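You operate a simulated robot arm through the tools that you are given. There is no shell and no other tool. Be economical: measure what you need, move in short steps, check, and stop when the job is done.

The job below is to be done with a simulated two-armed robot. You get a single attempt, and the scene is never put back.

Task
Fetch the felt block and stand it on the right stand top. Press the green water button three times. Put the teal glue cartridge on the bottom shelf of the reel rack. Pull the upper drawer of the green bench open. Any order will do. Set down upright: felt block.

It is judged by the outcome, as a careful person would: the job done as asked, and still so three seconds after it is handed in. It fails if anything else is knocked over, pushed out of place, dropped, spilled or broken.

Robot
Two 7-joint arms with two-finger parallel grippers on one trunk, on a base that drives. Base frame: it is fixed to the floor where the robot stands at the start and does not move with it; the origin is under the middle of the robot, x ahead of it, y to its left, z up; the surface under the hand at the start is at about z = 0.85. Readings come in m, rad, newtons and seconds.
The left shoulder is at the start at [0.11, 0.169, 1.283], the right one opposite. With the tool pointing down near the work surface each hand reaches from about 0.68 to 0.76 m from the robot's upright axis, wherever it stands, measured 20 degrees to its own side. Places, roughly: bottom shelf of the reel rack [-0.1, -4.2, 0.2]; felt block (4x4x10 cm) [0.8, 0, 0.9]; green water button [0.7, -1.7, 0.7]; right stand top [-2, 1.8, 0.8]; teal glue cartridge (5x5x12 cm) [-0.9, -4, 0.9]; upper drawer of the green bench [-0.6, 5, 0.7]. Payload 1.57 kg a hand.
The tool frame of a hand sits at the grasp point between the pads (the TCP): z along the fingers, y along the line on which they close. The tips reach 0.03 m beyond it. The gripper opens to 0.08 m. The fingers are 0.017 m wide and 0.012 m thick; the gripper's body (0.04 by 0.082 m) begins 0.08 m behind the TCP.
Orientation is that of the tool frame in the base frame, as [roll, pitch, yaw] about the fixed x, y, z axes, in that order (R = Rz(yaw) Ry(pitch) Rx(roll)). With the fingers straight down and closing along the base's y, the tool's x points along the base's -x, its y along +y and its z along -z.

Tools
- The arms move only by the tool servo_tool. It takes "left_plan", "right_plan" or both (then of equal length, played together; a hand with none holds still); each is a list of rows, each a list of 7 numbers: the shift along the base's x, y, z in units of 50 mm (1.0 is 50 mm), then the turn, a rotation vector about the base's x, y, z in units of 4 degrees (1.0 is 4 degrees), then the opening in per cent of the stroke, from 0 (shut) to 100 (fully open). In form: [[dx, dy, dz, wx, wy, wz, grip], ...]. A call has 1 to 12 rows; each row shifts and turns the commanded pose from where the row before left it. A call with a number of a shift or a turn outside -1 to 1 is refused whole. Rows are played at 5 a second. More than 0.05 m and 0.15 rad between two rows, or a gripper value outside its range, and nothing of the call is played. Where a pose cannot be reached the arm comes as near as it can. A force on the tool above 40 N (or 10 N above the force at the start of the call, whichever is more), or a blocked arm, ends the call early, and 0.2 s more pass. Each finger travels about 0.072 m/s and halts on what it meets, pressing with about 38 N; the grip force reading is that of the motor and also rises with nothing between the fingers. The clock runs only during rows and for 0.2 s after the last one: add rows that do not move to give the fingers time. The reply holds the time, the measured pose of the TCP, the force on the tool along the base axes, the opening and the grip force, in the units named above and with some noise, with the torque about the TCP (base axes, N m) and any sound that the robot's microphone picked up.
- Cameras (640 x 400 px; columns grow to the right, rows downward): "scene" is now at [0.1661, 0.0181, 1.4835]; the picture's right is [0.19, -0.98, 0.00], its down [-0.59, -0.12, -0.80] and it looks along [0.78, 0.16, -0.60] (base axes); focal length 268 px, centre (320, 200). "left" rides on the left gripper at [0.072, 0.007, -0.122] in its tool frame; the picture's right is [-0.09, 1.00, 0.00], its down [-0.84, -0.08, -0.54] and it looks along [-0.54, -0.05, 0.84] (tool axes); focal length 238 px, centre (320, 200). "right" rides on the right gripper at [0.072, -0.007, -0.122] in its tool frame; the picture's right is [0.09, 1.00, 0.00], its down [-0.84, 0.08, -0.54] and it looks along [-0.54, 0.05, 0.84] (tool axes); focal length 238 px, centre (320, 200). There is no depth. A picture from a camera that has moved, and an enlarged one, comes with that camera's place and axes in the base frame and with its lens.
- get_image(camera): a new picture of that camera. It takes no simulated time.
- move_column(by): slides the trunk up (or, below 0, down) by that many m; the arms and the scene camera ride with it, the base frame stays. It gives what a move gives, with no picture.
- steer(legs): drives the robot by 1 to 6 legs, each [ahead, left, turn to the left] in m, m and rad, along the robot's own axes; the way and the turn of a leg run together, so that a leg with both is an arc; at most 1.5 m and 3.142 rad a leg. The arms and the cameras ride along, it lands a little off, and it stops where it bumps. It gives what a move gives.
- aim_head(pan, tilt): turns the head with the scene camera to pan (to the left, within 1.501 rad either way) and tilt (down, from -0.506 to 1.204), counted from straight ahead of the robot. It gives what a move gives.
- close_up(camera, box): a new picture of the part [left, top, right, bottom] of that camera's present view, enlarged. It takes no simulated time.
- job_done(): hands the job in; it is judged then, once.

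Go step by step. Nothing tells you exact positions but the pictures and the camera data: compare them with the known pose of the tool, close in by small moves and look again before you grip or let go. The budget is 165 turns and 138 pictures, counting those below and the enlarged ones. Unless the task says otherwise, let go and move clear before handing in.

The tools are called after "Call:" as a command line: name --argument value ..., lists and objects as JSON in quotes. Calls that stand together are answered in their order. servo_tool: Moves the arms, as the interface text tells. Its arguments: {"type":"object","properties":{"left_plan":{"type":"array","items":{"type":"array","items":{"type":"number"}}},"right_plan":{"type":"array","items":{"type":"array","items":{"type":"number"}}}},"required":[]} The other tools are called the same way: move_column (by) slides the trunk up or down; steer (legs) drives the base; aim_head (pan, tilt) turns the head that bears the scene camera; get_image (camera) takes a picture; close_up (camera, box) takes an enlarged picture of a part of a camera's view; job_done () hands the job in.

At the start:

```text
time: 0.0
left_position: [0.6513, 0.2888, 1.0324]
left_tool_rot: [3.14, -0.001, -3.141]
left_wrist_force: [0.6, 1.3, -0.4]
left_ft_torque: [-0.03, 0.01, -0.03]
left_finger_gap: 0.0799
left_grasp_force: 0.2
right_position: [0.6709, -0.2343, 1.0324]
right_tool_rot: [-3.142, 0.0, 3.142]
right_wrist_force: [0.5, 0.8, -0.6]
right_ft_torque: [0.02, 0.01, -0.02]
right_finger_gap: 0.0798
right_grasp_force: 0.2
trunk travel left (down, up): [-0.597, 0.293]
robot x, y, heading: [-0.0003, -0.0013, 0.002]
head pan, tilt: [0.195, 0.644]
```

scene: 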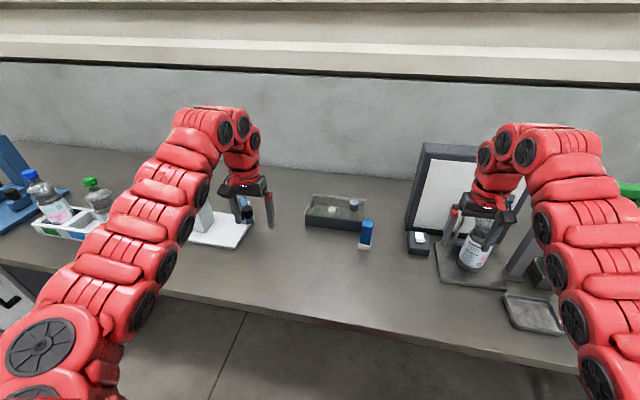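
right: 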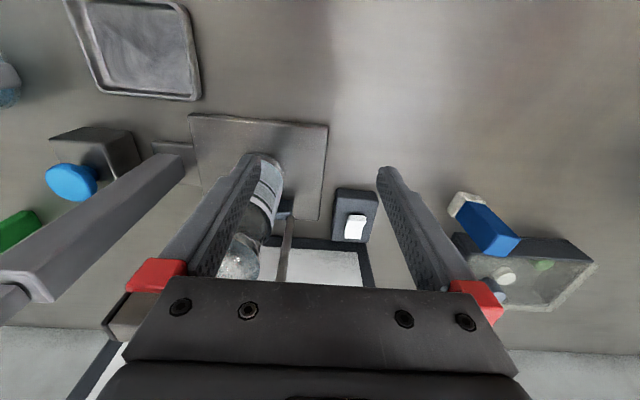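
left: 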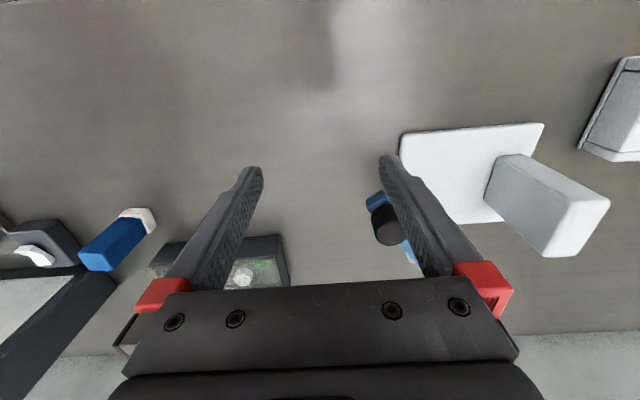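

The felt block appears to be the blue/white standing block near [0.775, 0.0]. I'll look at it closely and survey the room before moving.

Call:
close_up --camera "scene" --box '[280, 170, 440, 270]'

Call:
close_up --camera "left" --box '[60, 180, 220, 280]'

Call:
aim_head --pan 1.4 --tilt 0.3

Call:
get_image --camera "scene"

Call:
aim_head --pan -1.4 --tilt 0.3

Call:
get_image --camera "scene"

```text
4.00 times, centred on (360, 220) of scene
camera zoom: at [0.1661, 0.0181, 1.4835], right [0.19, -0.98, 0.0], down [-0.59, -0.12, -0.8], along [0.78, 0.16, -0.6], focal length 1073 px, centre (160, 120)
```

zoom: 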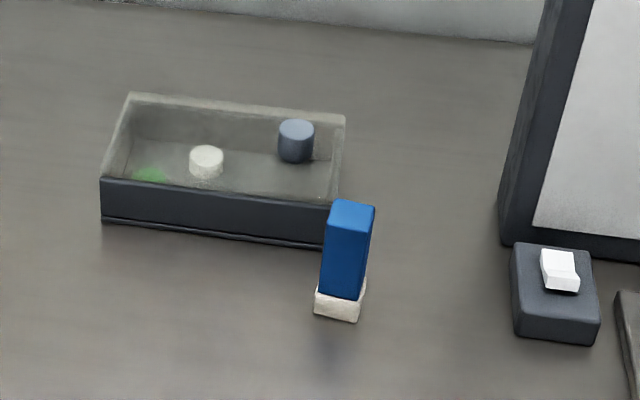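

```text
4.00 times, centred on (140, 230) of left
camera zoom: at [0.58, 0.2946, 1.1539], right [0.09, 1.0, 0.0], down [0.84, -0.08, 0.54], along [0.54, -0.05, -0.84], focal length 953 px, centre (1040, 80)
```

zoom: 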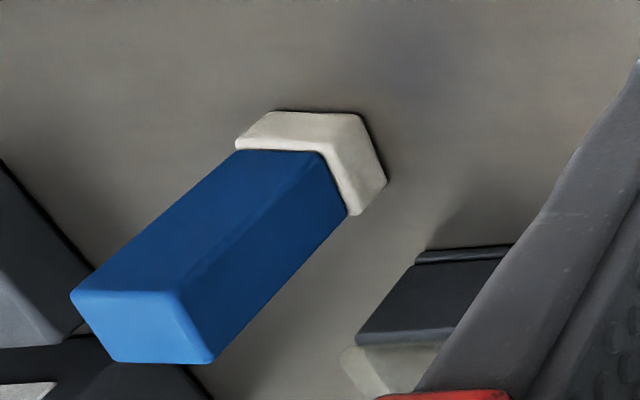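

```text
time: 1.4
left_position: [0.6507, 0.2869, 1.0336]
left_tool_rot: [3.141, -0.001, 3.141]
left_wrist_force: [0.5, -0.1, 0.5]
left_ft_torque: [-0.02, 0.0, -0.01]
left_finger_gap: 0.0801
left_grasp_force: 0.0
right_position: [0.6723, -0.2345, 1.0327]
right_tool_rot: [-3.141, -0.001, 3.14]
right_wrist_force: [-0.1, -0.6, -0.5]
right_ft_torque: [0.01, 0.0, -0.01]
right_finger_gap: 0.0802
right_grasp_force: 0.1
trunk travel left (down, up): [-0.597, 0.293]
robot x, y, heading: [-0.0005, 0.0006, -0.002]
head pan, tilt: [1.4, 0.3]
```

```text
132 pictures are left
camera scene: at [0.0968, 0.0932, 1.5148], right [0.99, -0.17, 0.0], down [-0.05, -0.29, -0.96], along [0.16, 0.94, -0.3], focal length 268 px, centre (320, 200)
```

scene: 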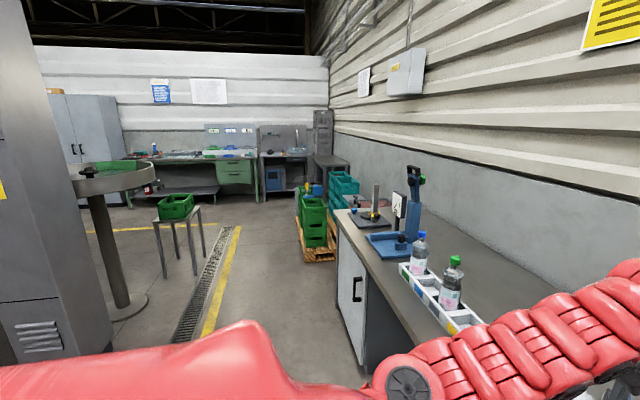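

```text
time: 3.9
left_position: [0.6509, 0.2873, 1.0331]
left_tool_rot: [-3.141, 0.002, 3.141]
left_wrist_force: [0.0, -0.4, -0.3]
left_ft_torque: [0.04, 0.0, 0.0]
left_finger_gap: 0.0799
left_grasp_force: 0.0
right_position: [0.6728, -0.2339, 1.0324]
right_tool_rot: [-3.141, -0.001, 3.14]
right_wrist_force: [-0.3, -0.2, -0.5]
right_ft_torque: [0.0, -0.01, 0.01]
right_finger_gap: 0.08
right_grasp_force: 0.0
trunk travel left (down, up): [-0.597, 0.293]
robot x, y, heading: [0.0006, -0.0031, -0.004]
head pan, tilt: [-1.4, 0.3]
```

```text
131 pictures are left
camera scene: at [0.0968, -0.0908, 1.5149], right [-0.99, -0.17, 0.0], down [-0.05, 0.29, -0.96], along [0.16, -0.94, -0.3], focal length 268 px, centre (320, 200)
```

scene: 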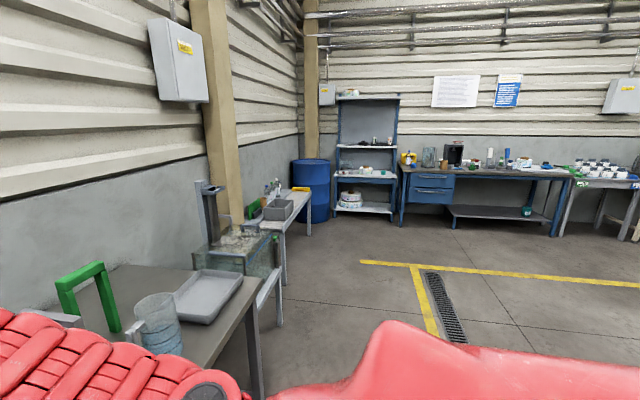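

The block is upright (white end down) at about [0.776, 0.0], yaw about −8°. I'll raise the trunk to clear objects, then bring the left hand over the block by driving.

Call:
move_column --by 0.15

Call:
steer --legs '[[0.091, -0.193, 0], [0, 0, -0.14]]'

Call:
aim_head --pan 0.15 --tilt 0.75

Call:
get_image --camera "scene"

Call:
get_image --camera "left"

```text
time: 5.6
left_position: [0.6512, 0.2879, 1.1824]
left_tool_rot: [3.14, 0.001, 3.141]
left_wrist_force: [-0.4, 1.2, 0.6]
left_ft_torque: [-0.01, 0.04, -0.03]
left_finger_gap: 0.0801
left_grasp_force: 0.2
right_position: [0.6712, -0.2343, 1.1816]
right_tool_rot: [3.142, -0.001, 3.141]
right_wrist_force: [0.5, -0.3, 0.1]
right_ft_torque: [-0.02, 0.01, 0.02]
right_finger_gap: 0.08
right_grasp_force: 0.1
trunk travel left (down, up): [-0.747, 0.143]
robot x, y, heading: [-0.0002, 0.0032, 0.001]
head pan, tilt: [-1.4, 0.3]
```

```text
time: 7.9
left_position: [0.7749, -0.0014, 1.1826]
left_tool_rot: [-3.142, 0.0, 3.001]
left_wrist_force: [-0.6, -0.9, 0.2]
left_ft_torque: [0.01, 0.01, 0.01]
left_finger_gap: 0.0801
left_grasp_force: 0.0
right_position: [0.7221, -0.5218, 1.1819]
right_tool_rot: [-3.141, 0.0, 3.0]
right_wrist_force: [0.3, -0.9, -0.4]
right_ft_torque: [0.0, 0.03, 0.0]
right_finger_gap: 0.0802
right_grasp_force: 0.0
trunk travel left (down, up): [-0.747, 0.143]
robot x, y, heading: [0.0902, -0.1985, -0.136]
head pan, tilt: [-1.4, 0.3]
```

```text
time: 9.5
left_position: [0.7751, -0.0028, 1.1827]
left_tool_rot: [3.141, 0.0, 3.0]
left_wrist_force: [-1.0, 0.0, 0.9]
left_ft_torque: [0.01, 0.01, 0.01]
left_finger_gap: 0.08
left_grasp_force: 0.0
right_position: [0.7226, -0.5216, 1.1831]
right_tool_rot: [-3.14, 0.001, 2.998]
right_wrist_force: [0.1, -0.3, -0.4]
right_ft_torque: [0.0, 0.04, 0.0]
right_finger_gap: 0.0802
right_grasp_force: 0.1
trunk travel left (down, up): [-0.747, 0.143]
robot x, y, heading: [0.0909, -0.194, -0.143]
head pan, tilt: [0.15, 0.75]
```

```text
130 pictures are left
camera scene: at [0.2533, -0.2047, 1.6245], right [0.01, -1.0, 0.0], down [-0.68, -0.01, -0.73], along [0.73, 0.01, -0.68], focal length 268 px, centre (320, 200)
```

scene: 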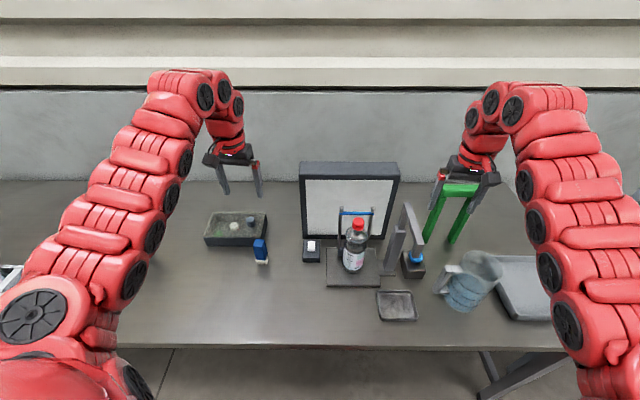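

```text
129 pictures are left
camera left: at [0.7061, 0.015, 1.3039], right [0.23, 0.97, 0.0], down [0.82, -0.19, 0.54], along [0.53, -0.13, -0.84], focal length 238 px, centre (320, 200)
```

left: 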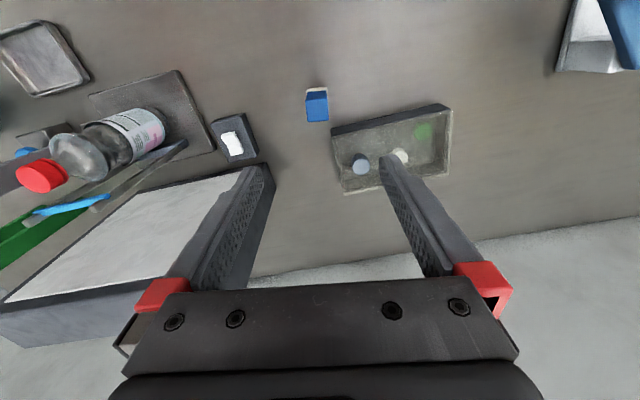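

The left hand is roughly above the block. I'll lower 15 cm and check.

Call:
servo_tool --left_plan '[[0, 0, -1, 0, 0, 0, 100], [0, 0, -1, 0, 0, 0, 100], [0, 0, -1, 0, 0, 0, 100], [0, 0, 0, 0, 0, 0, 100]]'

Call:
get_image --camera "left"

```text
time: 10.5
left_position: [0.7765, -0.002, 1.0318]
left_tool_rot: [-3.14, -0.002, 3.001]
left_wrist_force: [0.8, 0.1, -0.6]
left_ft_torque: [0.01, 0.01, 0.0]
left_finger_gap: 0.0798
left_grasp_force: 0.0
right_position: [0.7219, -0.5224, 1.1835]
right_tool_rot: [3.142, 0.002, 2.999]
right_wrist_force: [0.9, 0.3, -0.3]
right_ft_torque: [-0.03, 0.0, 0.01]
right_finger_gap: 0.0799
right_grasp_force: 0.0
trunk travel left (down, up): [-0.747, 0.143]
robot x, y, heading: [0.0887, -0.1966, -0.139]
head pan, tilt: [0.15, 0.75]
```

```text
128 pictures are left
camera left: at [0.7068, 0.0154, 1.1533], right [0.23, 0.97, 0.0], down [0.82, -0.19, 0.54], along [0.53, -0.12, -0.84], focal length 238 px, centre (320, 200)
```

left: 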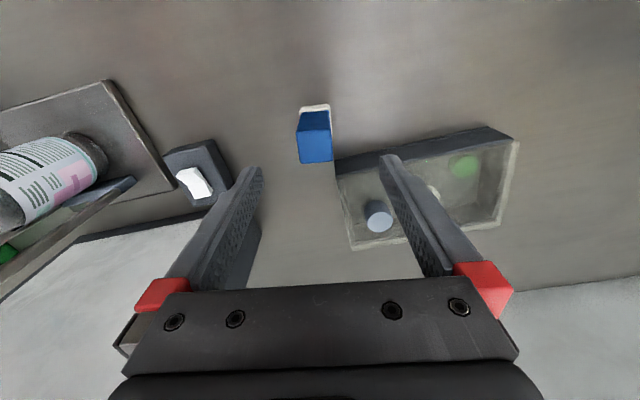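

Alignment is good; descend around the sleeve, then check before closing.

Call:
servo_tool --left_plan '[[0.06, -0.06, -0.8, 0, 0, 0, 100], [0, 0, -0.8, 0, 0, 0, 100], [0, 0, -0.8, 0, 0, 0, 100], [0, 0, 0, 0, 0, 0, 100]]'

Call:
get_image --camera "left"

```text
time: 11.5
left_position: [0.7771, -0.0043, 0.9128]
left_tool_rot: [3.141, 0.0, 3.001]
left_wrist_force: [0.3, -0.1, 0.7]
left_ft_torque: [0.02, 0.04, 0.01]
left_finger_gap: 0.08
left_grasp_force: 0.1
right_position: [0.722, -0.5209, 1.1823]
right_tool_rot: [-3.142, 0.0, 3.0]
right_wrist_force: [-0.2, -0.2, 0.6]
right_ft_torque: [-0.02, 0.0, 0.0]
right_finger_gap: 0.08
right_grasp_force: 0.1
trunk travel left (down, up): [-0.747, 0.143]
robot x, y, heading: [0.0885, -0.1936, -0.141]
head pan, tilt: [0.15, 0.75]
```

```text
127 pictures are left
camera left: at [0.7079, 0.0123, 1.0335], right [0.23, 0.97, 0.0], down [0.82, -0.19, 0.54], along [0.53, -0.13, -0.84], focal length 238 px, centre (320, 200)
```

left: 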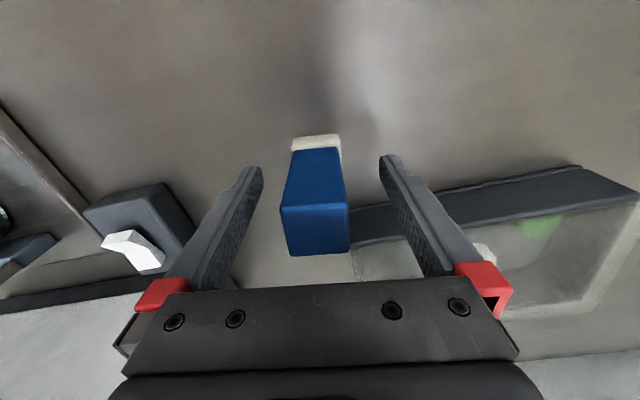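

Well centred. Closing on the sleeve and lifting a little.

Call:
servo_tool --left_plan '[[0, 0, 0, 0, 0, 0, 0], [0, 0, 0, 0, 0, 0, 0], [0, 0, 0, 0, 0, 0, 0], [0, 0, 0, 0, 0, 0, 0], [0, 0, 0, 0, 0, 0, 0], [0, 0, 1, 0, 0, 0, 0], [0, 0, 1, 0, 0, 0, 0], [0, 0, 1, 0, 0, 0, 0], [0, 0, 1, 0, 0, 0, 0], [0, 0, 1, 0, 0, 0, 0]]'

Call:
get_image --camera "left"

```text
time: 13.7
left_position: [0.7762, -0.0055, 1.1643]
left_tool_rot: [-3.141, 0.0, 2.999]
left_wrist_force: [-0.7, -0.1, -0.4]
left_ft_torque: [-0.03, 0.0, 0.0]
left_finger_gap: 0.0311
left_grasp_force: 37.8
right_position: [0.7221, -0.5221, 1.1821]
right_tool_rot: [3.141, 0.001, 2.998]
right_wrist_force: [-0.9, -0.3, -0.2]
right_ft_torque: [-0.01, 0.0, -0.01]
right_finger_gap: 0.08
right_grasp_force: 0.0
trunk travel left (down, up): [-0.747, 0.143]
robot x, y, heading: [0.0914, -0.1975, -0.139]
head pan, tilt: [0.15, 0.75]
```

```text
126 pictures are left
camera left: at [0.7084, 0.012, 1.2859], right [0.23, 0.97, 0.0], down [0.82, -0.19, 0.54], along [0.53, -0.12, -0.84], focal length 238 px, centre (320, 200)
```

left: 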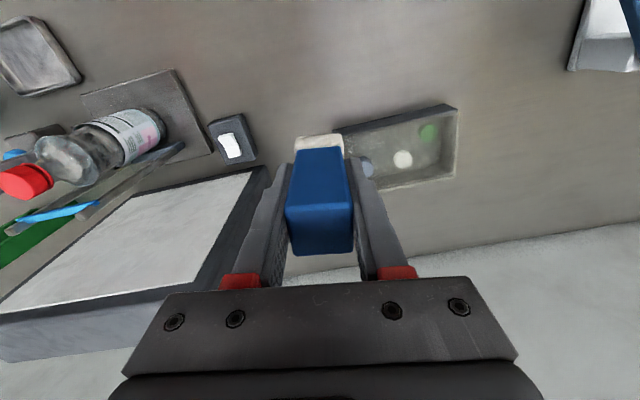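

Block is held (TCP is about 0.063 above its bottom). I'll back off from the bench and drive right to look at the water button.

Call:
steer --legs '[[-0.5, 0, 0], [0, 0, 0.14], [0, -1.25, 0]]'

Call:
aim_head --pan -0.2 --tilt 0.5

Call:
get_image --camera "scene"

```text
time: 23.2
left_position: [0.2466, -1.1024, 1.1653]
left_tool_rot: [-3.141, -0.002, 3.131]
left_wrist_force: [0.2, 0.4, -0.5]
left_ft_torque: [-0.03, -0.02, -0.01]
left_finger_gap: 0.0314
left_grasp_force: 37.9
right_position: [0.2585, -1.6223, 1.1822]
right_tool_rot: [-3.142, -0.001, 3.129]
right_wrist_force: [0.9, 0.8, 0.7]
right_ft_torque: [-0.05, 0.04, -0.02]
right_finger_gap: 0.0801
right_grasp_force: 0.2
trunk travel left (down, up): [-0.747, 0.143]
robot x, y, heading: [-0.4122, -1.3751, -0.015]
head pan, tilt: [0.15, 0.75]
```

```text
time: 24.0
left_position: [0.2419, -1.102, 1.1674]
left_tool_rot: [-3.141, 0.007, 3.13]
left_wrist_force: [0.0, -0.3, -1.0]
left_ft_torque: [0.02, 0.0, -0.01]
left_finger_gap: 0.0311
left_grasp_force: 38.1
right_position: [0.2542, -1.6213, 1.1866]
right_tool_rot: [3.139, 0.007, 3.128]
right_wrist_force: [0.8, 0.8, 0.3]
right_ft_torque: [-0.01, -0.03, -0.02]
right_finger_gap: 0.0801
right_grasp_force: 0.1
trunk travel left (down, up): [-0.747, 0.143]
robot x, y, heading: [-0.4112, -1.3773, -0.014]
head pan, tilt: [-0.201, 0.499]
```

```text
125 pictures are left
camera scene: at [-0.234, -1.3985, 1.6465], right [-0.21, -0.98, 0.0], down [-0.47, 0.1, -0.88], along [0.86, -0.18, -0.48], focal length 268 px, centre (320, 200)
```

scene: 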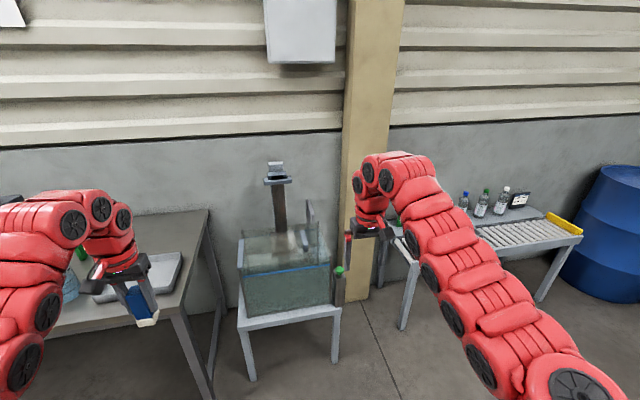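

The green button is beside the tank at pixel (339,271). Zooming in.

Call:
close_up --camera "scene" --box '[260, 210, 400, 320]'

Call:
get_image --camera "right"

```text
3.64 times, centred on (330, 265) of scene
camera zoom: at [-0.234, -1.3985, 1.6465], right [-0.21, -0.98, 0.0], down [-0.47, 0.1, -0.88], along [0.86, -0.18, -0.48], focal length 975 px, centre (284, -36)
```

zoom: 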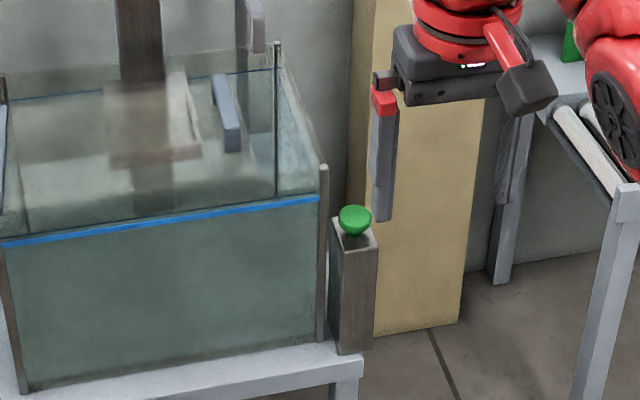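

```text
123 pictures are left
camera right: at [0.1819, -1.6276, 1.3079], right [-0.08, 1.0, 0.0], down [0.83, 0.07, 0.55], along [0.55, 0.04, -0.84], focal length 238 px, centre (320, 200)
```

right: 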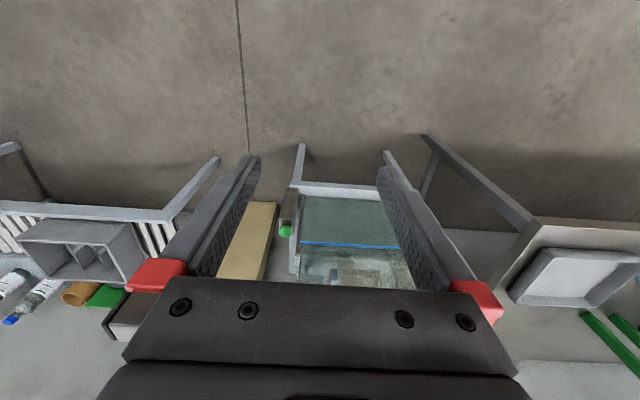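

The button faces up on a post at roughly [0.77, -1.71, 0.65]. I'll turn left (keeping the left arm off the bench), shift right to a staging spot and re-measure.

Call:
steer --legs '[[0, 0, 0.614], [-0.138, -0.705, 0]]'

Call:
aim_head --pan 0.0 --tilt 0.6

Call:
get_image --camera "scene"

Call:
get_image --camera "right"

```text
time: 29.6
left_position: [0.2408, -1.4306, 1.1665]
left_tool_rot: [-3.14, 0.003, -2.538]
left_wrist_force: [0.0, -0.3, 0.7]
left_ft_torque: [-0.03, 0.01, 0.01]
left_finger_gap: 0.0
left_grasp_force: 22.0
right_position: [0.5509, -1.8495, 1.1862]
right_tool_rot: [-3.14, 0.003, -2.539]
right_wrist_force: [0.6, -0.3, 0.2]
right_ft_torque: [0.02, -0.01, 0.01]
right_finger_gap: 0.08
right_grasp_force: 0.0
trunk travel left (down, up): [-0.747, 0.143]
robot x, y, heading: [-0.1303, -2.0356, 0.604]
head pan, tilt: [-0.201, 0.499]
```

```text
time: 30.3
left_position: [0.2416, -1.4324, 1.1668]
left_tool_rot: [3.141, 0.004, -2.537]
left_wrist_force: [0.0, -0.2, 0.5]
left_ft_torque: [0.0, -0.02, 0.02]
left_finger_gap: 0.0
left_grasp_force: 21.2
right_position: [0.551, -1.8502, 1.1848]
right_tool_rot: [3.139, 0.004, -2.538]
right_wrist_force: [-0.1, -1.3, 0.8]
right_ft_torque: [-0.03, -0.02, -0.01]
right_finger_gap: 0.0799
right_grasp_force: 0.0
trunk travel left (down, up): [-0.747, 0.143]
robot x, y, heading: [-0.1321, -2.0343, 0.606]
head pan, tilt: [0.0, 0.6]
```

```text
122 pictures are left
camera scene: at [0.0085, -1.9383, 1.6374], right [0.57, -0.82, 0.0], down [-0.47, -0.32, -0.83], along [0.68, 0.47, -0.56], focal length 268 px, centre (320, 200)
```

scene: 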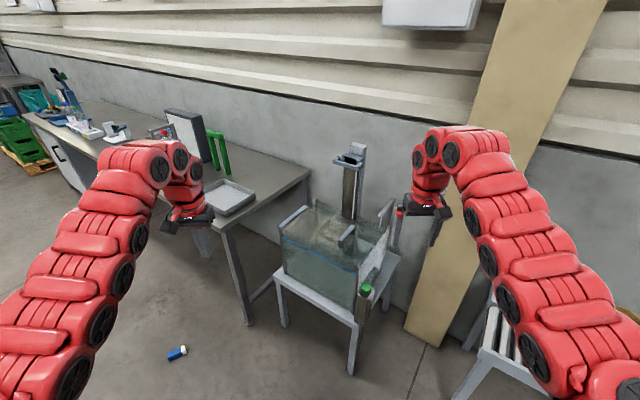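

```text
121 pictures are left
camera right: at [0.4959, -1.8965, 1.3069], right [-0.64, 0.77, 0.0], down [0.64, 0.54, 0.55], along [0.42, 0.35, -0.84], focal length 238 px, centre (320, 200)
```

right: 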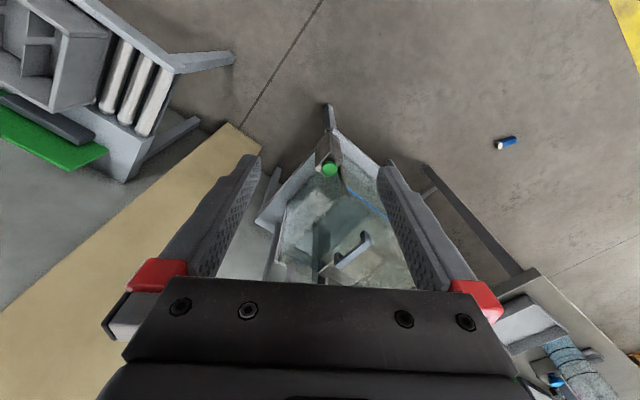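

The block has slipped out of the left gripper and lies on the floor at about [0.185, -0.787]; I'll retrieve it later. The button triangulates to about [0.701, -1.690, 0.708]; checking the tank rim next to it for clearance.

Call:
close_up --camera "scene" --box '[270, 190, 430, 320]'

Call:
close_up --camera "right" --box '[250, 100, 410, 220]'

Call:
close_up --camera "scene" --box '[140, 330, 220, 380]'

```text
3.08 times, centred on (350, 255) of scene
camera zoom: at [0.0085, -1.9383, 1.6374], right [0.57, -0.82, 0.0], down [-0.47, -0.32, -0.83], along [0.68, 0.47, -0.56], focal length 825 px, centre (228, 31)
```

zoom: 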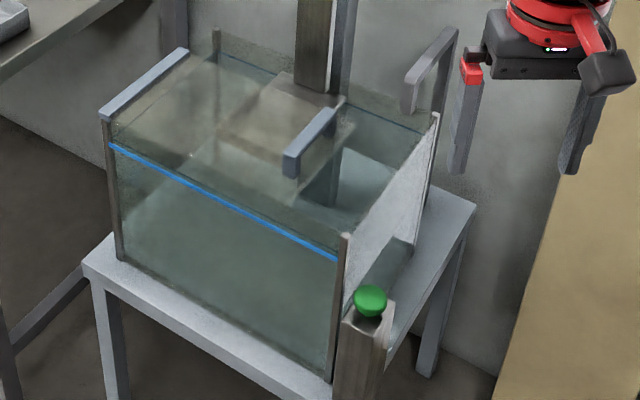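

```text
3.33 times, centred on (330, 160) of right
camera zoom: at [0.4959, -1.8965, 1.3069], right [-0.64, 0.77, 0.0], down [0.64, 0.54, 0.55], along [0.42, 0.35, -0.84], focal length 794 px, centre (287, 333)
```

zoom: 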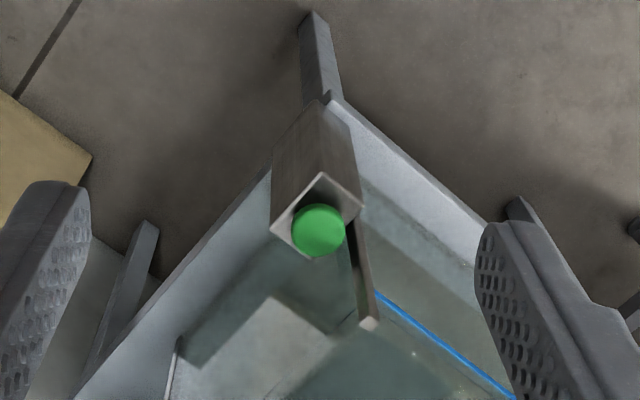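

```text
8.00 times, centred on (180, 355) of scene
camera zoom: at [0.0085, -1.9383, 1.6374], right [0.57, -0.82, 0.0], down [-0.47, -0.32, -0.83], along [0.68, 0.47, -0.56], focal length 2145 px, centre (1440, -1040)
```

zoom: 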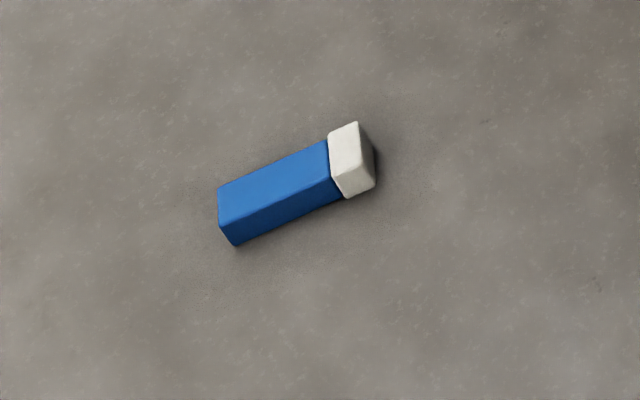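

The tank corner post rises to about z 0.81 only 4.5 cm from the button, so I'll turn the right wrist so the narrow side faces the tank, close the fingers, and drive over the button.

Call:
servo_tool --right_plan '[[0, 0, 0, 0, 0, 1, 0], [0, 0, 0, 0, 0, 1, 0], [0, 0, 0, 0, 0, 1, 0], [0, 0, 0, 0, 0, 1, 0], [0, 0, 0, 0, 0, 1, 0], [0, 0, 0, 0, 0, 1, 0], [0, 0, 0, 0, 0, 1, 0], [0, 0, 0, 0, 0, 1, 0], [0, 0, 0, 0, 0, 1, 0], [0, 0, 0, 0, 0, 1, 0], [0, 0, 0, 0, 0, 1, 0], [0, 0, 0, 0, 0, 1, 0]]'

Call:
steer --legs '[[0.214, 0.046, 0]]'

Call:
get_image --camera "right"

```text
time: 32.9
left_position: [0.242, -1.431, 1.1666]
left_tool_rot: [3.14, 0.003, -2.537]
left_wrist_force: [-1.0, -0.3, -0.9]
left_ft_torque: [0.0, -0.03, 0.0]
left_finger_gap: 0.0
left_grasp_force: 21.2
right_position: [0.5521, -1.8492, 1.1862]
right_tool_rot: [3.14, 0.004, -1.7]
right_wrist_force: [-0.1, 0.0, -0.1]
right_ft_torque: [-0.03, 0.01, 0.02]
right_finger_gap: 0.0
right_grasp_force: 21.4
trunk travel left (down, up): [-0.747, 0.143]
robot x, y, heading: [-0.1342, -2.0363, 0.604]
head pan, tilt: [0.0, 0.6]
```

```text
time: 34.6
left_position: [0.3882, -1.273, 1.1667]
left_tool_rot: [3.141, 0.005, -2.536]
left_wrist_force: [-0.6, 0.2, -0.1]
left_ft_torque: [0.0, 0.02, -0.03]
left_finger_gap: 0.0
left_grasp_force: 21.6
right_position: [0.6993, -1.6907, 1.1863]
right_tool_rot: [-3.141, 0.006, -1.699]
right_wrist_force: [1.2, 0.3, -0.1]
right_ft_torque: [-0.01, 0.02, -0.01]
right_finger_gap: 0.0
right_grasp_force: 22.0
trunk travel left (down, up): [-0.747, 0.143]
robot x, y, heading: [0.0158, -1.8763, 0.604]
head pan, tilt: [0.0, 0.6]
```

```text
117 pictures are left
camera right: at [0.6964, -1.7636, 1.3073], right [-1.0, 0.04, 0.0], down [0.03, 0.84, 0.55], along [0.02, 0.55, -0.84], focal length 238 px, centre (320, 200)
```

right: 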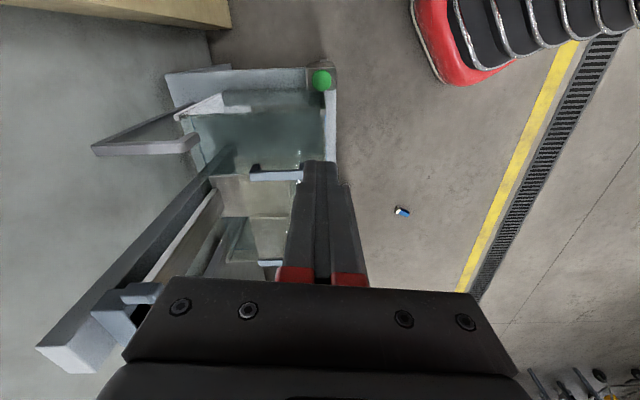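

Button reads at about [0.697, -1.695]; nearly under the tips. Lowering the trunk.

Call:
move_column --by -0.33

Call:
get_image --camera "right"

Call:
aim_head --pan -0.2 --tilt 0.6

Call:
get_image --camera "scene"

```text
time: 37.9
left_position: [0.3884, -1.2728, 0.8367]
left_tool_rot: [3.141, 0.004, -2.537]
left_wrist_force: [0.0, 0.4, -0.7]
left_ft_torque: [0.02, 0.02, -0.01]
left_finger_gap: 0.0
left_grasp_force: 21.2
right_position: [0.7, -1.6903, 0.8558]
right_tool_rot: [3.14, 0.003, -1.701]
right_wrist_force: [0.4, -0.3, 0.1]
right_ft_torque: [-0.02, -0.02, 0.01]
right_finger_gap: 0.0
right_grasp_force: 21.5
trunk travel left (down, up): [-0.417, 0.473]
robot x, y, heading: [0.0196, -1.8738, 0.608]
head pan, tilt: [0.0, 0.6]
```

```text
116 pictures are left
camera right: at [0.6967, -1.7632, 0.9771], right [-1.0, 0.04, 0.0], down [0.03, 0.84, 0.55], along [0.02, 0.55, -0.84], focal length 238 px, centre (320, 200)
```

right: 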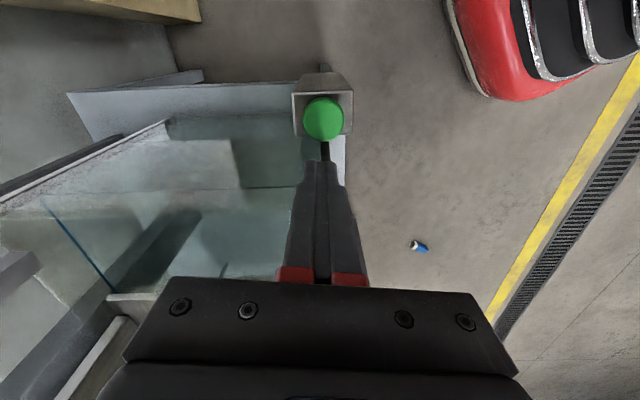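

```text
time: 38.6
left_position: [0.3893, -1.2729, 0.8372]
left_tool_rot: [-3.141, 0.005, -2.537]
left_wrist_force: [-0.3, 0.4, -0.4]
left_ft_torque: [-0.01, 0.01, 0.02]
left_finger_gap: 0.0002
left_grasp_force: 21.0
right_position: [0.7004, -1.69, 0.8551]
right_tool_rot: [3.14, 0.001, -1.699]
right_wrist_force: [-0.1, 0.1, 0.0]
right_ft_torque: [0.03, 0.03, 0.02]
right_finger_gap: 0.0
right_grasp_force: 21.6
trunk travel left (down, up): [-0.417, 0.473]
robot x, y, heading: [0.0146, -1.8774, 0.606]
head pan, tilt: [-0.201, 0.6]
```

```text
115 pictures are left
camera scene: at [0.1647, -1.7951, 1.3074], right [0.39, -0.92, 0.0], down [-0.52, -0.22, -0.82], along [0.76, 0.32, -0.57], focal length 268 px, centre (320, 200)
```

scene: 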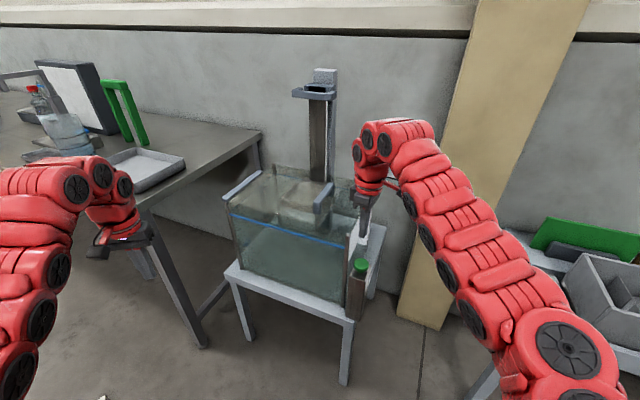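

Button confirmed at [0.696, -1.696, 0.71]. Descending to 2–3 cm above it.

Call:
servo_tool --right_plan '[[-0.08, -0.12, -0.5, 0, 0, 0, 0], [0, 0, -0.6, 0, 0, 0, 0], [0, 0, -0.6, 0, 0, 0, 0], [0, 0, 0, 0, 0, 0, 0]]'

Call:
get_image --camera "right"

Call:
close_up --camera "scene" --box '[300, 160, 420, 300]'

```text
time: 39.6
left_position: [0.3875, -1.2725, 0.8379]
left_tool_rot: [-3.14, 0.004, -2.537]
left_wrist_force: [0.3, -0.4, -0.2]
left_ft_torque: [0.0, 0.03, 0.0]
left_finger_gap: 0.0001
left_grasp_force: 21.3
right_position: [0.6944, -1.6964, 0.7702]
right_tool_rot: [3.141, 0.004, -1.702]
right_wrist_force: [0.1, -0.1, 0.0]
right_ft_torque: [0.0, 0.02, 0.0]
right_finger_gap: 0.0002
right_grasp_force: 21.4
trunk travel left (down, up): [-0.417, 0.473]
robot x, y, heading: [0.0168, -1.8767, 0.608]
head pan, tilt: [-0.201, 0.6]
```

```text
114 pictures are left
camera right: at [0.6925, -1.769, 0.8921], right [-1.0, 0.04, 0.0], down [0.03, 0.84, 0.55], along [0.02, 0.55, -0.84], focal length 238 px, centre (320, 200)
```

right: 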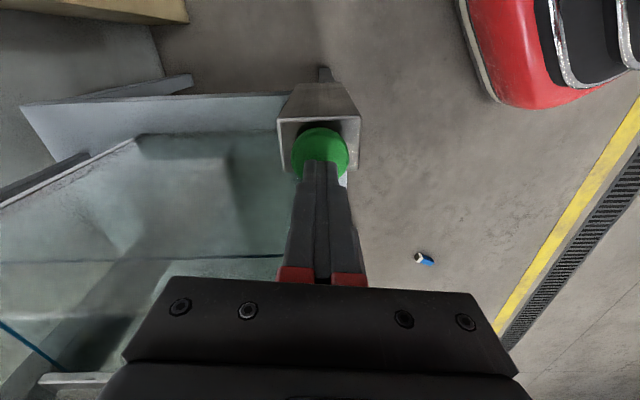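

```text
2.86 times, centred on (360, 230) of scene
camera zoom: at [0.1646, -1.7951, 1.3074], right [0.39, -0.92, 0.0], down [-0.52, -0.22, -0.83], along [0.76, 0.32, -0.56], focal length 766 px, centre (206, 114)
```

zoom: 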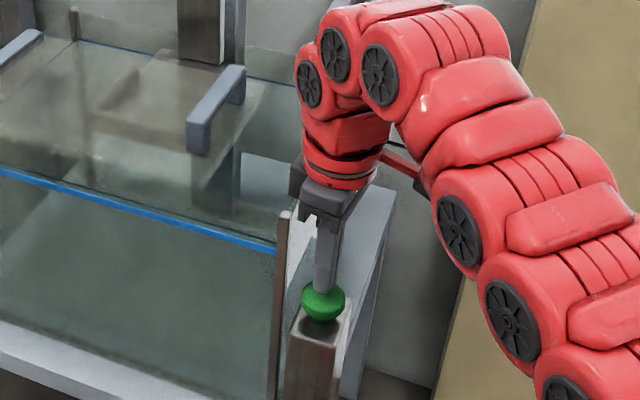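

Tips are centred above the button. Feeling downwards in small steps.

Call:
servo_tool --right_plan '[[0, 0, -0.1, 0, 0, 0, 0], [0, 0, -0.1, 0, 0, 0, 0], [0, 0, -0.1, 0, 0, 0, 0], [0, 0, -0.1, 0, 0, 0, 0], [0, 0, 0, 0, 0, 0, 0]]'

```text
time: 40.8
left_position: [0.3882, -1.2727, 0.8372]
left_tool_rot: [-3.14, 0.006, -2.537]
left_wrist_force: [-0.2, -0.4, -0.3]
left_ft_torque: [-0.01, -0.01, -0.02]
left_finger_gap: 0.0
left_grasp_force: 21.8
right_position: [0.6952, -1.6965, 0.7514]
right_tool_rot: [-3.14, 0.004, -1.698]
right_wrist_force: [3.5, 1.7, 8.4]
right_ft_torque: [0.0, -0.07, 0.0]
right_finger_gap: 0.0002
right_grasp_force: 21.8
trunk travel left (down, up): [-0.417, 0.473]
robot x, y, heading: [0.0166, -1.8764, 0.604]
head pan, tilt: [-0.201, 0.6]
heard: click
```

Contact and one click. Lift fully off.

Call:
servo_tool --right_plan '[[0, 0, 0.3, 0, 0, 0, 0], [0, 0, 0.2, 0, 0, 0, 0], [0, 0, 0, 0, 0, 0, 0], [0, 0, 0, 0, 0, 0, 0]]'

Call:
servo_tool --right_plan '[[0, 0, -0.1, 0, 0, 0, 0], [0, 0, -0.1, 0, 0, 0, 0], [0, 0, -0.1, 0, 0, 0, 0], [0, 0, -0.1, 0, 0, 0, 0], [0, 0, -0.1, 0, 0, 0, 0], [0, 0, 0, 0, 0, 0, 0]]'

```text
time: 41.8
left_position: [0.3894, -1.2724, 0.8374]
left_tool_rot: [3.142, 0.003, -2.537]
left_wrist_force: [0.7, -0.6, -0.2]
left_ft_torque: [0.03, 0.03, -0.01]
left_finger_gap: 0.0001
left_grasp_force: 20.9
right_position: [0.6936, -1.697, 0.7766]
right_tool_rot: [3.138, 0.004, -1.7]
right_wrist_force: [0.0, -0.7, -0.3]
right_ft_torque: [0.01, 0.03, -0.03]
right_finger_gap: 0.0001
right_grasp_force: 21.7
trunk travel left (down, up): [-0.417, 0.473]
robot x, y, heading: [0.0192, -1.8768, 0.608]
head pan, tilt: [-0.201, 0.6]
```

```text
time: 43.2
left_position: [0.3888, -1.2728, 0.8376]
left_tool_rot: [-3.14, 0.005, -2.535]
left_wrist_force: [0.0, 0.4, 0.1]
left_ft_torque: [0.02, 0.01, 0.01]
left_finger_gap: 0.0
left_grasp_force: 21.4
right_position: [0.6946, -1.6965, 0.7515]
right_tool_rot: [-3.141, 0.002, -1.701]
right_wrist_force: [1.1, -1.4, 6.8]
right_ft_torque: [-0.02, -0.08, 0.0]
right_finger_gap: 0.0002
right_grasp_force: 21.5
trunk travel left (down, up): [-0.417, 0.473]
robot x, y, heading: [0.0195, -1.8793, 0.599]
head pan, tilt: [-0.201, 0.6]
heard: click
```

Second click heard. Release and press the third time.

Call:
servo_tool --right_plan '[[0, 0, 0.3, 0, 0, 0, 0], [0, 0, 0.2, 0, 0, 0, 0], [0, 0, 0, 0, 0, 0, 0], [0, 0, 0, 0, 0, 0, 0]]'

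Call:
servo_tool --right_plan '[[0, 0, -0.1, 0, 0, 0, 0], [0, 0, -0.1, 0, 0, 0, 0], [0, 0, -0.1, 0, 0, 0, 0], [0, 0, -0.1, 0, 0, 0, 0], [0, 0, -0.1, 0, 0, 0, 0], [0, 0, 0, 0, 0, 0, 0]]'

```text
time: 44.2
left_position: [0.3896, -1.2732, 0.8364]
left_tool_rot: [-3.141, 0.004, -2.536]
left_wrist_force: [1.0, -0.1, -0.1]
left_ft_torque: [-0.03, 0.0, 0.02]
left_finger_gap: 0.0
left_grasp_force: 21.8
right_position: [0.6959, -1.6961, 0.7757]
right_tool_rot: [3.141, 0.004, -1.7]
right_wrist_force: [0.3, -0.5, 0.0]
right_ft_torque: [0.01, -0.01, 0.03]
right_finger_gap: 0.0
right_grasp_force: 21.3
trunk travel left (down, up): [-0.417, 0.473]
robot x, y, heading: [0.0155, -1.8783, 0.602]
head pan, tilt: [-0.201, 0.6]
```

```text
time: 45.6
left_position: [0.388, -1.2732, 0.8384]
left_tool_rot: [-3.138, 0.005, -2.535]
left_wrist_force: [0.1, 0.9, 0.2]
left_ft_torque: [-0.01, 0.02, -0.03]
left_finger_gap: 0.0002
left_grasp_force: 21.4
right_position: [0.6948, -1.6968, 0.7512]
right_tool_rot: [3.141, 0.003, -1.702]
right_wrist_force: [1.8, 1.4, 8.6]
right_ft_torque: [0.02, -0.06, -0.03]
right_finger_gap: 0.0001
right_grasp_force: 21.0
trunk travel left (down, up): [-0.417, 0.473]
robot x, y, heading: [0.0193, -1.8808, 0.605]
head pan, tilt: [-0.201, 0.6]
heard: click
```

Three clicks in total. Lifting off, restoring the wrist, then backing away.

Call:
servo_tool --right_plan '[[0, 0, 0.5, 0, 0, 0, 0], [0, 0, 0.8, 0, 0, 0, 0], [0, 0, 0.8, 0, 0, 0, 0], [0, 0, 0, 0, 0, 0, 0]]'

Call:
steer --legs '[[-0.4, 0, 0]]'

Call:
servo_tool --right_plan '[[0, 0, 0, 0, 0, -1, 100], [0, 0, 0, 0, 0, -1, 100], [0, 0, 0, 0, 0, -1, 100], [0, 0, 0, 0, 0, -1, 100], [0, 0, 0, 0, 0, -1, 100], [0, 0, 0, 0, 0, -1, 100], [0, 0, 0, 0, 0, -1, 100], [0, 0, 0, 0, 0, -1, 100], [0, 0, 0, 0, 0, -1, 100], [0, 0, 0, 0, 0, -1, 100], [0, 0, 0, 0, 0, -1, 100], [0, 0, 0, 0, 0, -1, 100]]'

Call:
move_column --by 0.33

```text
time: 46.6
left_position: [0.3895, -1.2729, 0.8368]
left_tool_rot: [-3.141, 0.004, -2.536]
left_wrist_force: [-1.1, 0.4, -0.7]
left_ft_torque: [-0.01, -0.01, 0.0]
left_finger_gap: 0.0
left_grasp_force: 21.3
right_position: [0.6944, -1.6969, 0.8557]
right_tool_rot: [3.139, 0.003, -1.702]
right_wrist_force: [-0.3, -0.1, 0.5]
right_ft_torque: [0.02, -0.02, 0.0]
right_finger_gap: 0.0
right_grasp_force: 21.3
trunk travel left (down, up): [-0.417, 0.473]
robot x, y, heading: [0.0134, -1.88, 0.603]
head pan, tilt: [-0.201, 0.6]
```

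```text
time: 49.1
left_position: [0.0645, -1.4987, 0.8362]
left_tool_rot: [3.141, 0.006, -2.531]
left_wrist_force: [0.4, -1.3, 0.6]
left_ft_torque: [-0.01, 0.02, -0.02]
left_finger_gap: 0.0002
left_grasp_force: 21.2
right_position: [0.3715, -1.9216, 0.8554]
right_tool_rot: [3.139, 0.006, -1.694]
right_wrist_force: [0.2, 0.3, 0.4]
right_ft_torque: [0.03, 0.03, 0.01]
right_finger_gap: 0.0
right_grasp_force: 20.9
trunk travel left (down, up): [-0.417, 0.473]
robot x, y, heading: [-0.3072, -2.1053, 0.611]
head pan, tilt: [-0.201, 0.6]
```

```text
time: 51.7
left_position: [0.0609, -1.5005, 0.8415]
left_tool_rot: [-3.141, 0.011, -2.531]
left_wrist_force: [0.1, 0.2, -0.3]
left_ft_torque: [0.0, 0.0, 0.01]
left_finger_gap: 0.0
left_grasp_force: 20.7
right_position: [0.3695, -1.9212, 0.8566]
right_tool_rot: [-3.14, 0.008, -2.533]
right_wrist_force: [0.3, 1.6, -0.4]
right_ft_torque: [-0.02, 0.01, 0.03]
right_finger_gap: 0.0801
right_grasp_force: 0.1
trunk travel left (down, up): [-0.417, 0.473]
robot x, y, heading: [-0.305, -2.1064, 0.612]
head pan, tilt: [-0.201, 0.6]
```

```text
time: 54.9
left_position: [0.0618, -1.4991, 1.1709]
left_tool_rot: [-3.139, 0.015, -2.531]
left_wrist_force: [-0.2, 0.7, 0.0]
left_ft_torque: [-0.01, 0.03, 0.02]
left_finger_gap: 0.0001
left_grasp_force: 21.4
right_position: [0.3691, -1.9225, 1.1871]
right_tool_rot: [-3.141, 0.008, -2.533]
right_wrist_force: [-0.1, -0.2, -0.1]
right_ft_torque: [-0.04, -0.01, -0.01]
right_finger_gap: 0.0804
right_grasp_force: 0.1
trunk travel left (down, up): [-0.747, 0.143]
robot x, y, heading: [-0.3053, -2.1049, 0.612]
head pan, tilt: [-0.201, 0.6]
```

Now heading for the teal glue cartridge: turn to face −y and move to a staging spot.

Call:
steer --legs '[[0, 0, -2.183], [0.8, -0.6, 0]]'

Call:
aim_head --pan 0.0 --tilt 0.6

Call:
get_image --camera "scene"

```text
time: 65.4
left_position: [-0.6144, -3.5597, 1.1692]
left_tool_rot: [-3.14, 0.01, 1.581]
left_wrist_force: [-0.2, -0.7, 0.1]
left_ft_torque: [0.0, 0.02, -0.01]
left_finger_gap: 0.0001
left_grasp_force: 21.6
right_position: [-1.1373, -3.5765, 1.1866]
right_tool_rot: [-3.139, 0.009, 1.579]
right_wrist_force: [-0.3, 0.4, -0.2]
right_ft_torque: [0.01, 0.06, -0.02]
right_finger_gap: 0.0801
right_grasp_force: 0.0
trunk travel left (down, up): [-0.747, 0.143]
robot x, y, heading: [-0.9049, -2.9174, -1.558]
head pan, tilt: [-0.201, 0.6]
```

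```text
time: 66.1
left_position: [-0.6143, -3.5609, 1.1695]
left_tool_rot: [-3.14, 0.012, 1.582]
left_wrist_force: [-0.7, 0.1, 0.1]
left_ft_torque: [0.01, -0.03, 0.02]
left_finger_gap: 0.0002
left_grasp_force: 20.7
right_position: [-1.1369, -3.5766, 1.1861]
right_tool_rot: [-3.14, 0.006, 1.58]
right_wrist_force: [-0.3, 0.2, 0.0]
right_ft_torque: [0.01, -0.05, -0.05]
right_finger_gap: 0.0801
right_grasp_force: 0.0
trunk travel left (down, up): [-0.747, 0.143]
robot x, y, heading: [-0.9059, -2.9158, -1.561]
head pan, tilt: [0.0, 0.6]
```

```text
112 pictures are left
camera scene: at [-0.905, -3.0844, 1.6373], right [-1.0, -0.01, 0.0], down [-0.01, 0.57, -0.82], along [0.01, -0.82, -0.57], focal length 268 px, centre (320, 200)
```

scene: 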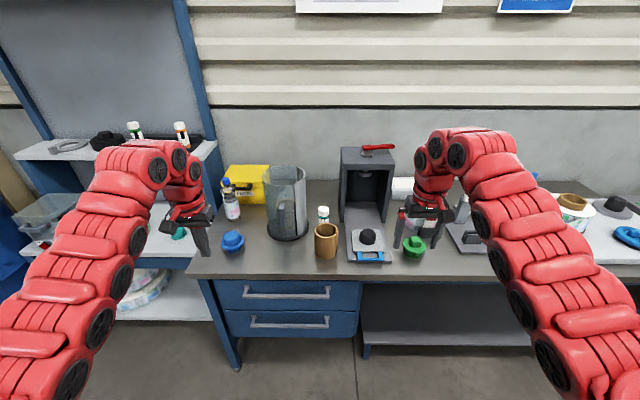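

Zooming to identify the teal cartridge.

Call:
close_up --camera "scene" --box '[200, 140, 440, 290]'

Call:
get_image --camera "left"

Call:
get_image --camera "right"

```text
2.67 times, centred on (320, 215) of scene
camera zoom: at [-0.905, -3.0844, 1.6373], right [-1.0, -0.01, 0.0], down [-0.01, 0.57, -0.82], along [0.01, -0.82, -0.57], focal length 715 px, centre (320, 160)
```

zoom: 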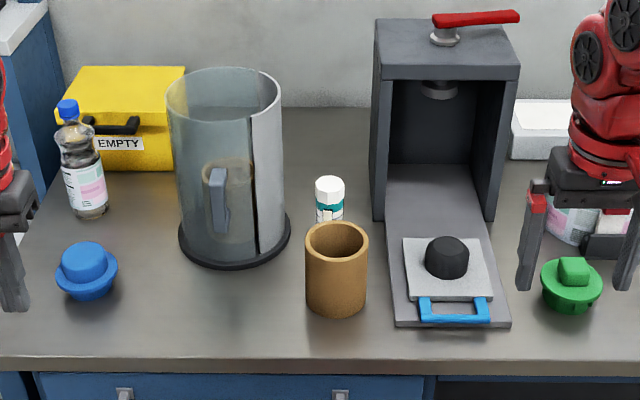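

```text
110 pictures are left
camera left: at [-0.608, -3.4874, 1.2898], right [1.0, -0.08, 0.0], down [-0.07, -0.83, 0.55], along [-0.05, -0.55, -0.83], focal length 238 px, centre (320, 200)
```

left: 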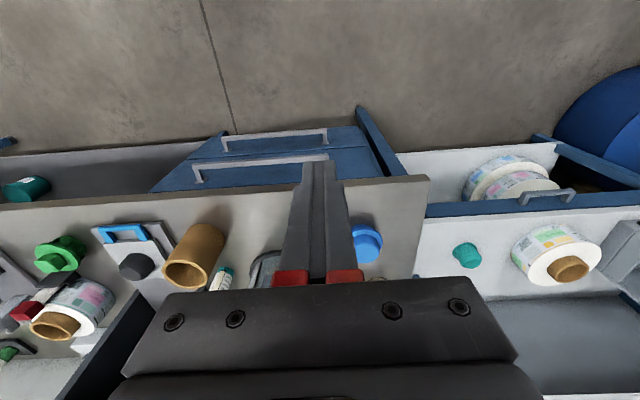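

```text
109 pictures are left
camera right: at [-1.1439, -3.5047, 1.3068], right [0.99, 0.1, 0.0], down [0.09, -0.83, 0.55], along [0.05, -0.55, -0.84], focal length 238 px, centre (320, 200)
```

right: 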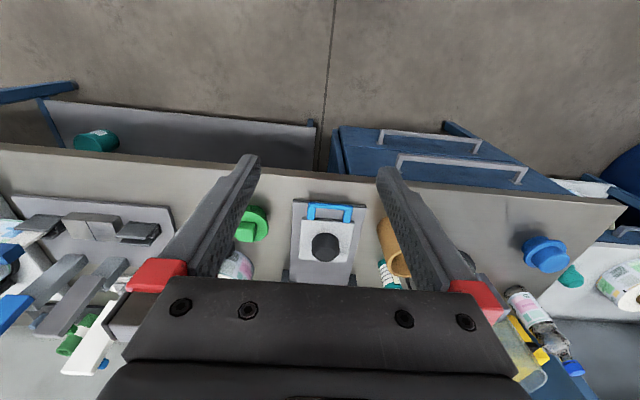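

The cartridge is likely the white-capped, teal-labelled one behind the amber cup, around [-0.91, -3.99]. I'll raise fully and bring the left hand camera above it to look down.

Call:
move_column --by 0.14

Call:
servo_tool --left_plan '[[0, 0, 0, 0, 0, 0, 100], [0, 0, 0, 0, 0, 0, 100], [0, 0, 0, 0, 0, 0, 100]]'

Call:
steer --legs '[[0.25, -0.31, 0]]'

Call:
get_image --camera "left"

Call:
get_image --camera "scene"

```text
time: 67.8
left_position: [-0.6139, -3.5622, 1.3097]
left_tool_rot: [-3.14, 0.01, 1.582]
left_wrist_force: [0.3, 0.3, 0.7]
left_ft_torque: [-0.01, 0.02, 0.0]
left_finger_gap: 0.0
left_grasp_force: 21.4
right_position: [-1.1369, -3.5779, 1.3258]
right_tool_rot: [-3.139, 0.007, 1.579]
right_wrist_force: [0.3, 0.3, 0.0]
right_ft_torque: [0.04, 0.02, -0.02]
right_finger_gap: 0.0798
right_grasp_force: 0.1
trunk travel left (down, up): [-0.887, 0.003]
robot x, y, heading: [-0.908, -2.9176, -1.555]
head pan, tilt: [0.0, 0.6]
```

```text
time: 68.6
left_position: [-0.6156, -3.5609, 1.3104]
left_tool_rot: [3.142, 0.011, 1.582]
left_wrist_force: [-0.5, -0.1, 0.3]
left_ft_torque: [0.0, -0.01, 0.01]
left_finger_gap: 0.0798
left_grasp_force: 0.0
right_position: [-1.1362, -3.5773, 1.326]
right_tool_rot: [-3.141, 0.007, 1.58]
right_wrist_force: [-0.3, 0.3, -0.5]
right_ft_torque: [-0.02, 0.0, 0.0]
right_finger_gap: 0.0803
right_grasp_force: 0.2
trunk travel left (down, up): [-0.887, 0.003]
robot x, y, heading: [-0.9072, -2.918, -1.559]
head pan, tilt: [0.0, 0.6]
```

```text
time: 71.0
left_position: [-0.9178, -3.8131, 1.3099]
left_tool_rot: [-3.137, 0.011, 1.584]
left_wrist_force: [1.2, 0.2, -0.4]
left_ft_torque: [-0.03, 0.01, -0.02]
left_finger_gap: 0.0797
left_grasp_force: 0.1
right_position: [-1.4392, -3.8303, 1.3266]
right_tool_rot: [-3.14, 0.009, 1.582]
right_wrist_force: [0.0, -0.6, 0.3]
right_ft_torque: [-0.01, 0.0, 0.04]
right_finger_gap: 0.08
right_grasp_force: 0.1
trunk travel left (down, up): [-0.887, 0.003]
robot x, y, heading: [-1.2098, -3.1701, -1.561]
head pan, tilt: [0.0, 0.6]
```

```text
108 pictures are left
camera left: at [-0.9108, -3.74, 1.4302], right [1.0, -0.08, 0.0], down [-0.07, -0.83, 0.55], along [-0.04, -0.55, -0.83], focal length 238 px, centre (320, 200)
```

left: 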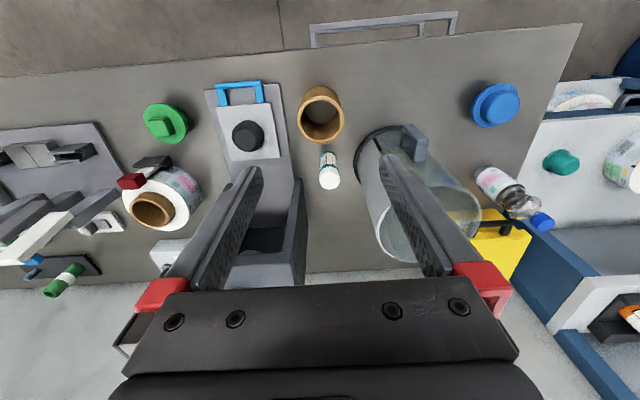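

```text
107 pictures are left
camera scene: at [-1.2081, -3.3372, 1.7775], right [-1.0, -0.01, 0.0], down [-0.01, 0.56, -0.83], along [0.01, -0.83, -0.56], focal length 268 px, centre (320, 200)
```

scene: 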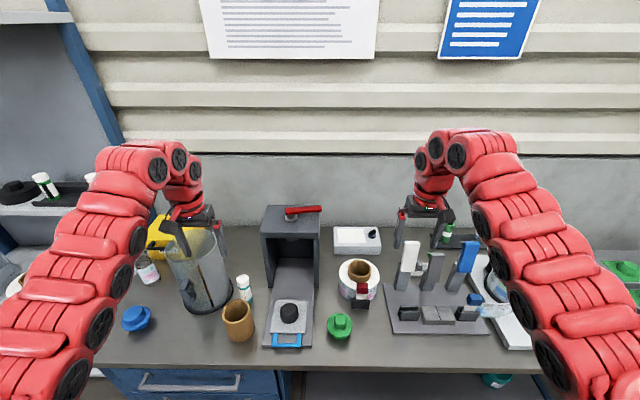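

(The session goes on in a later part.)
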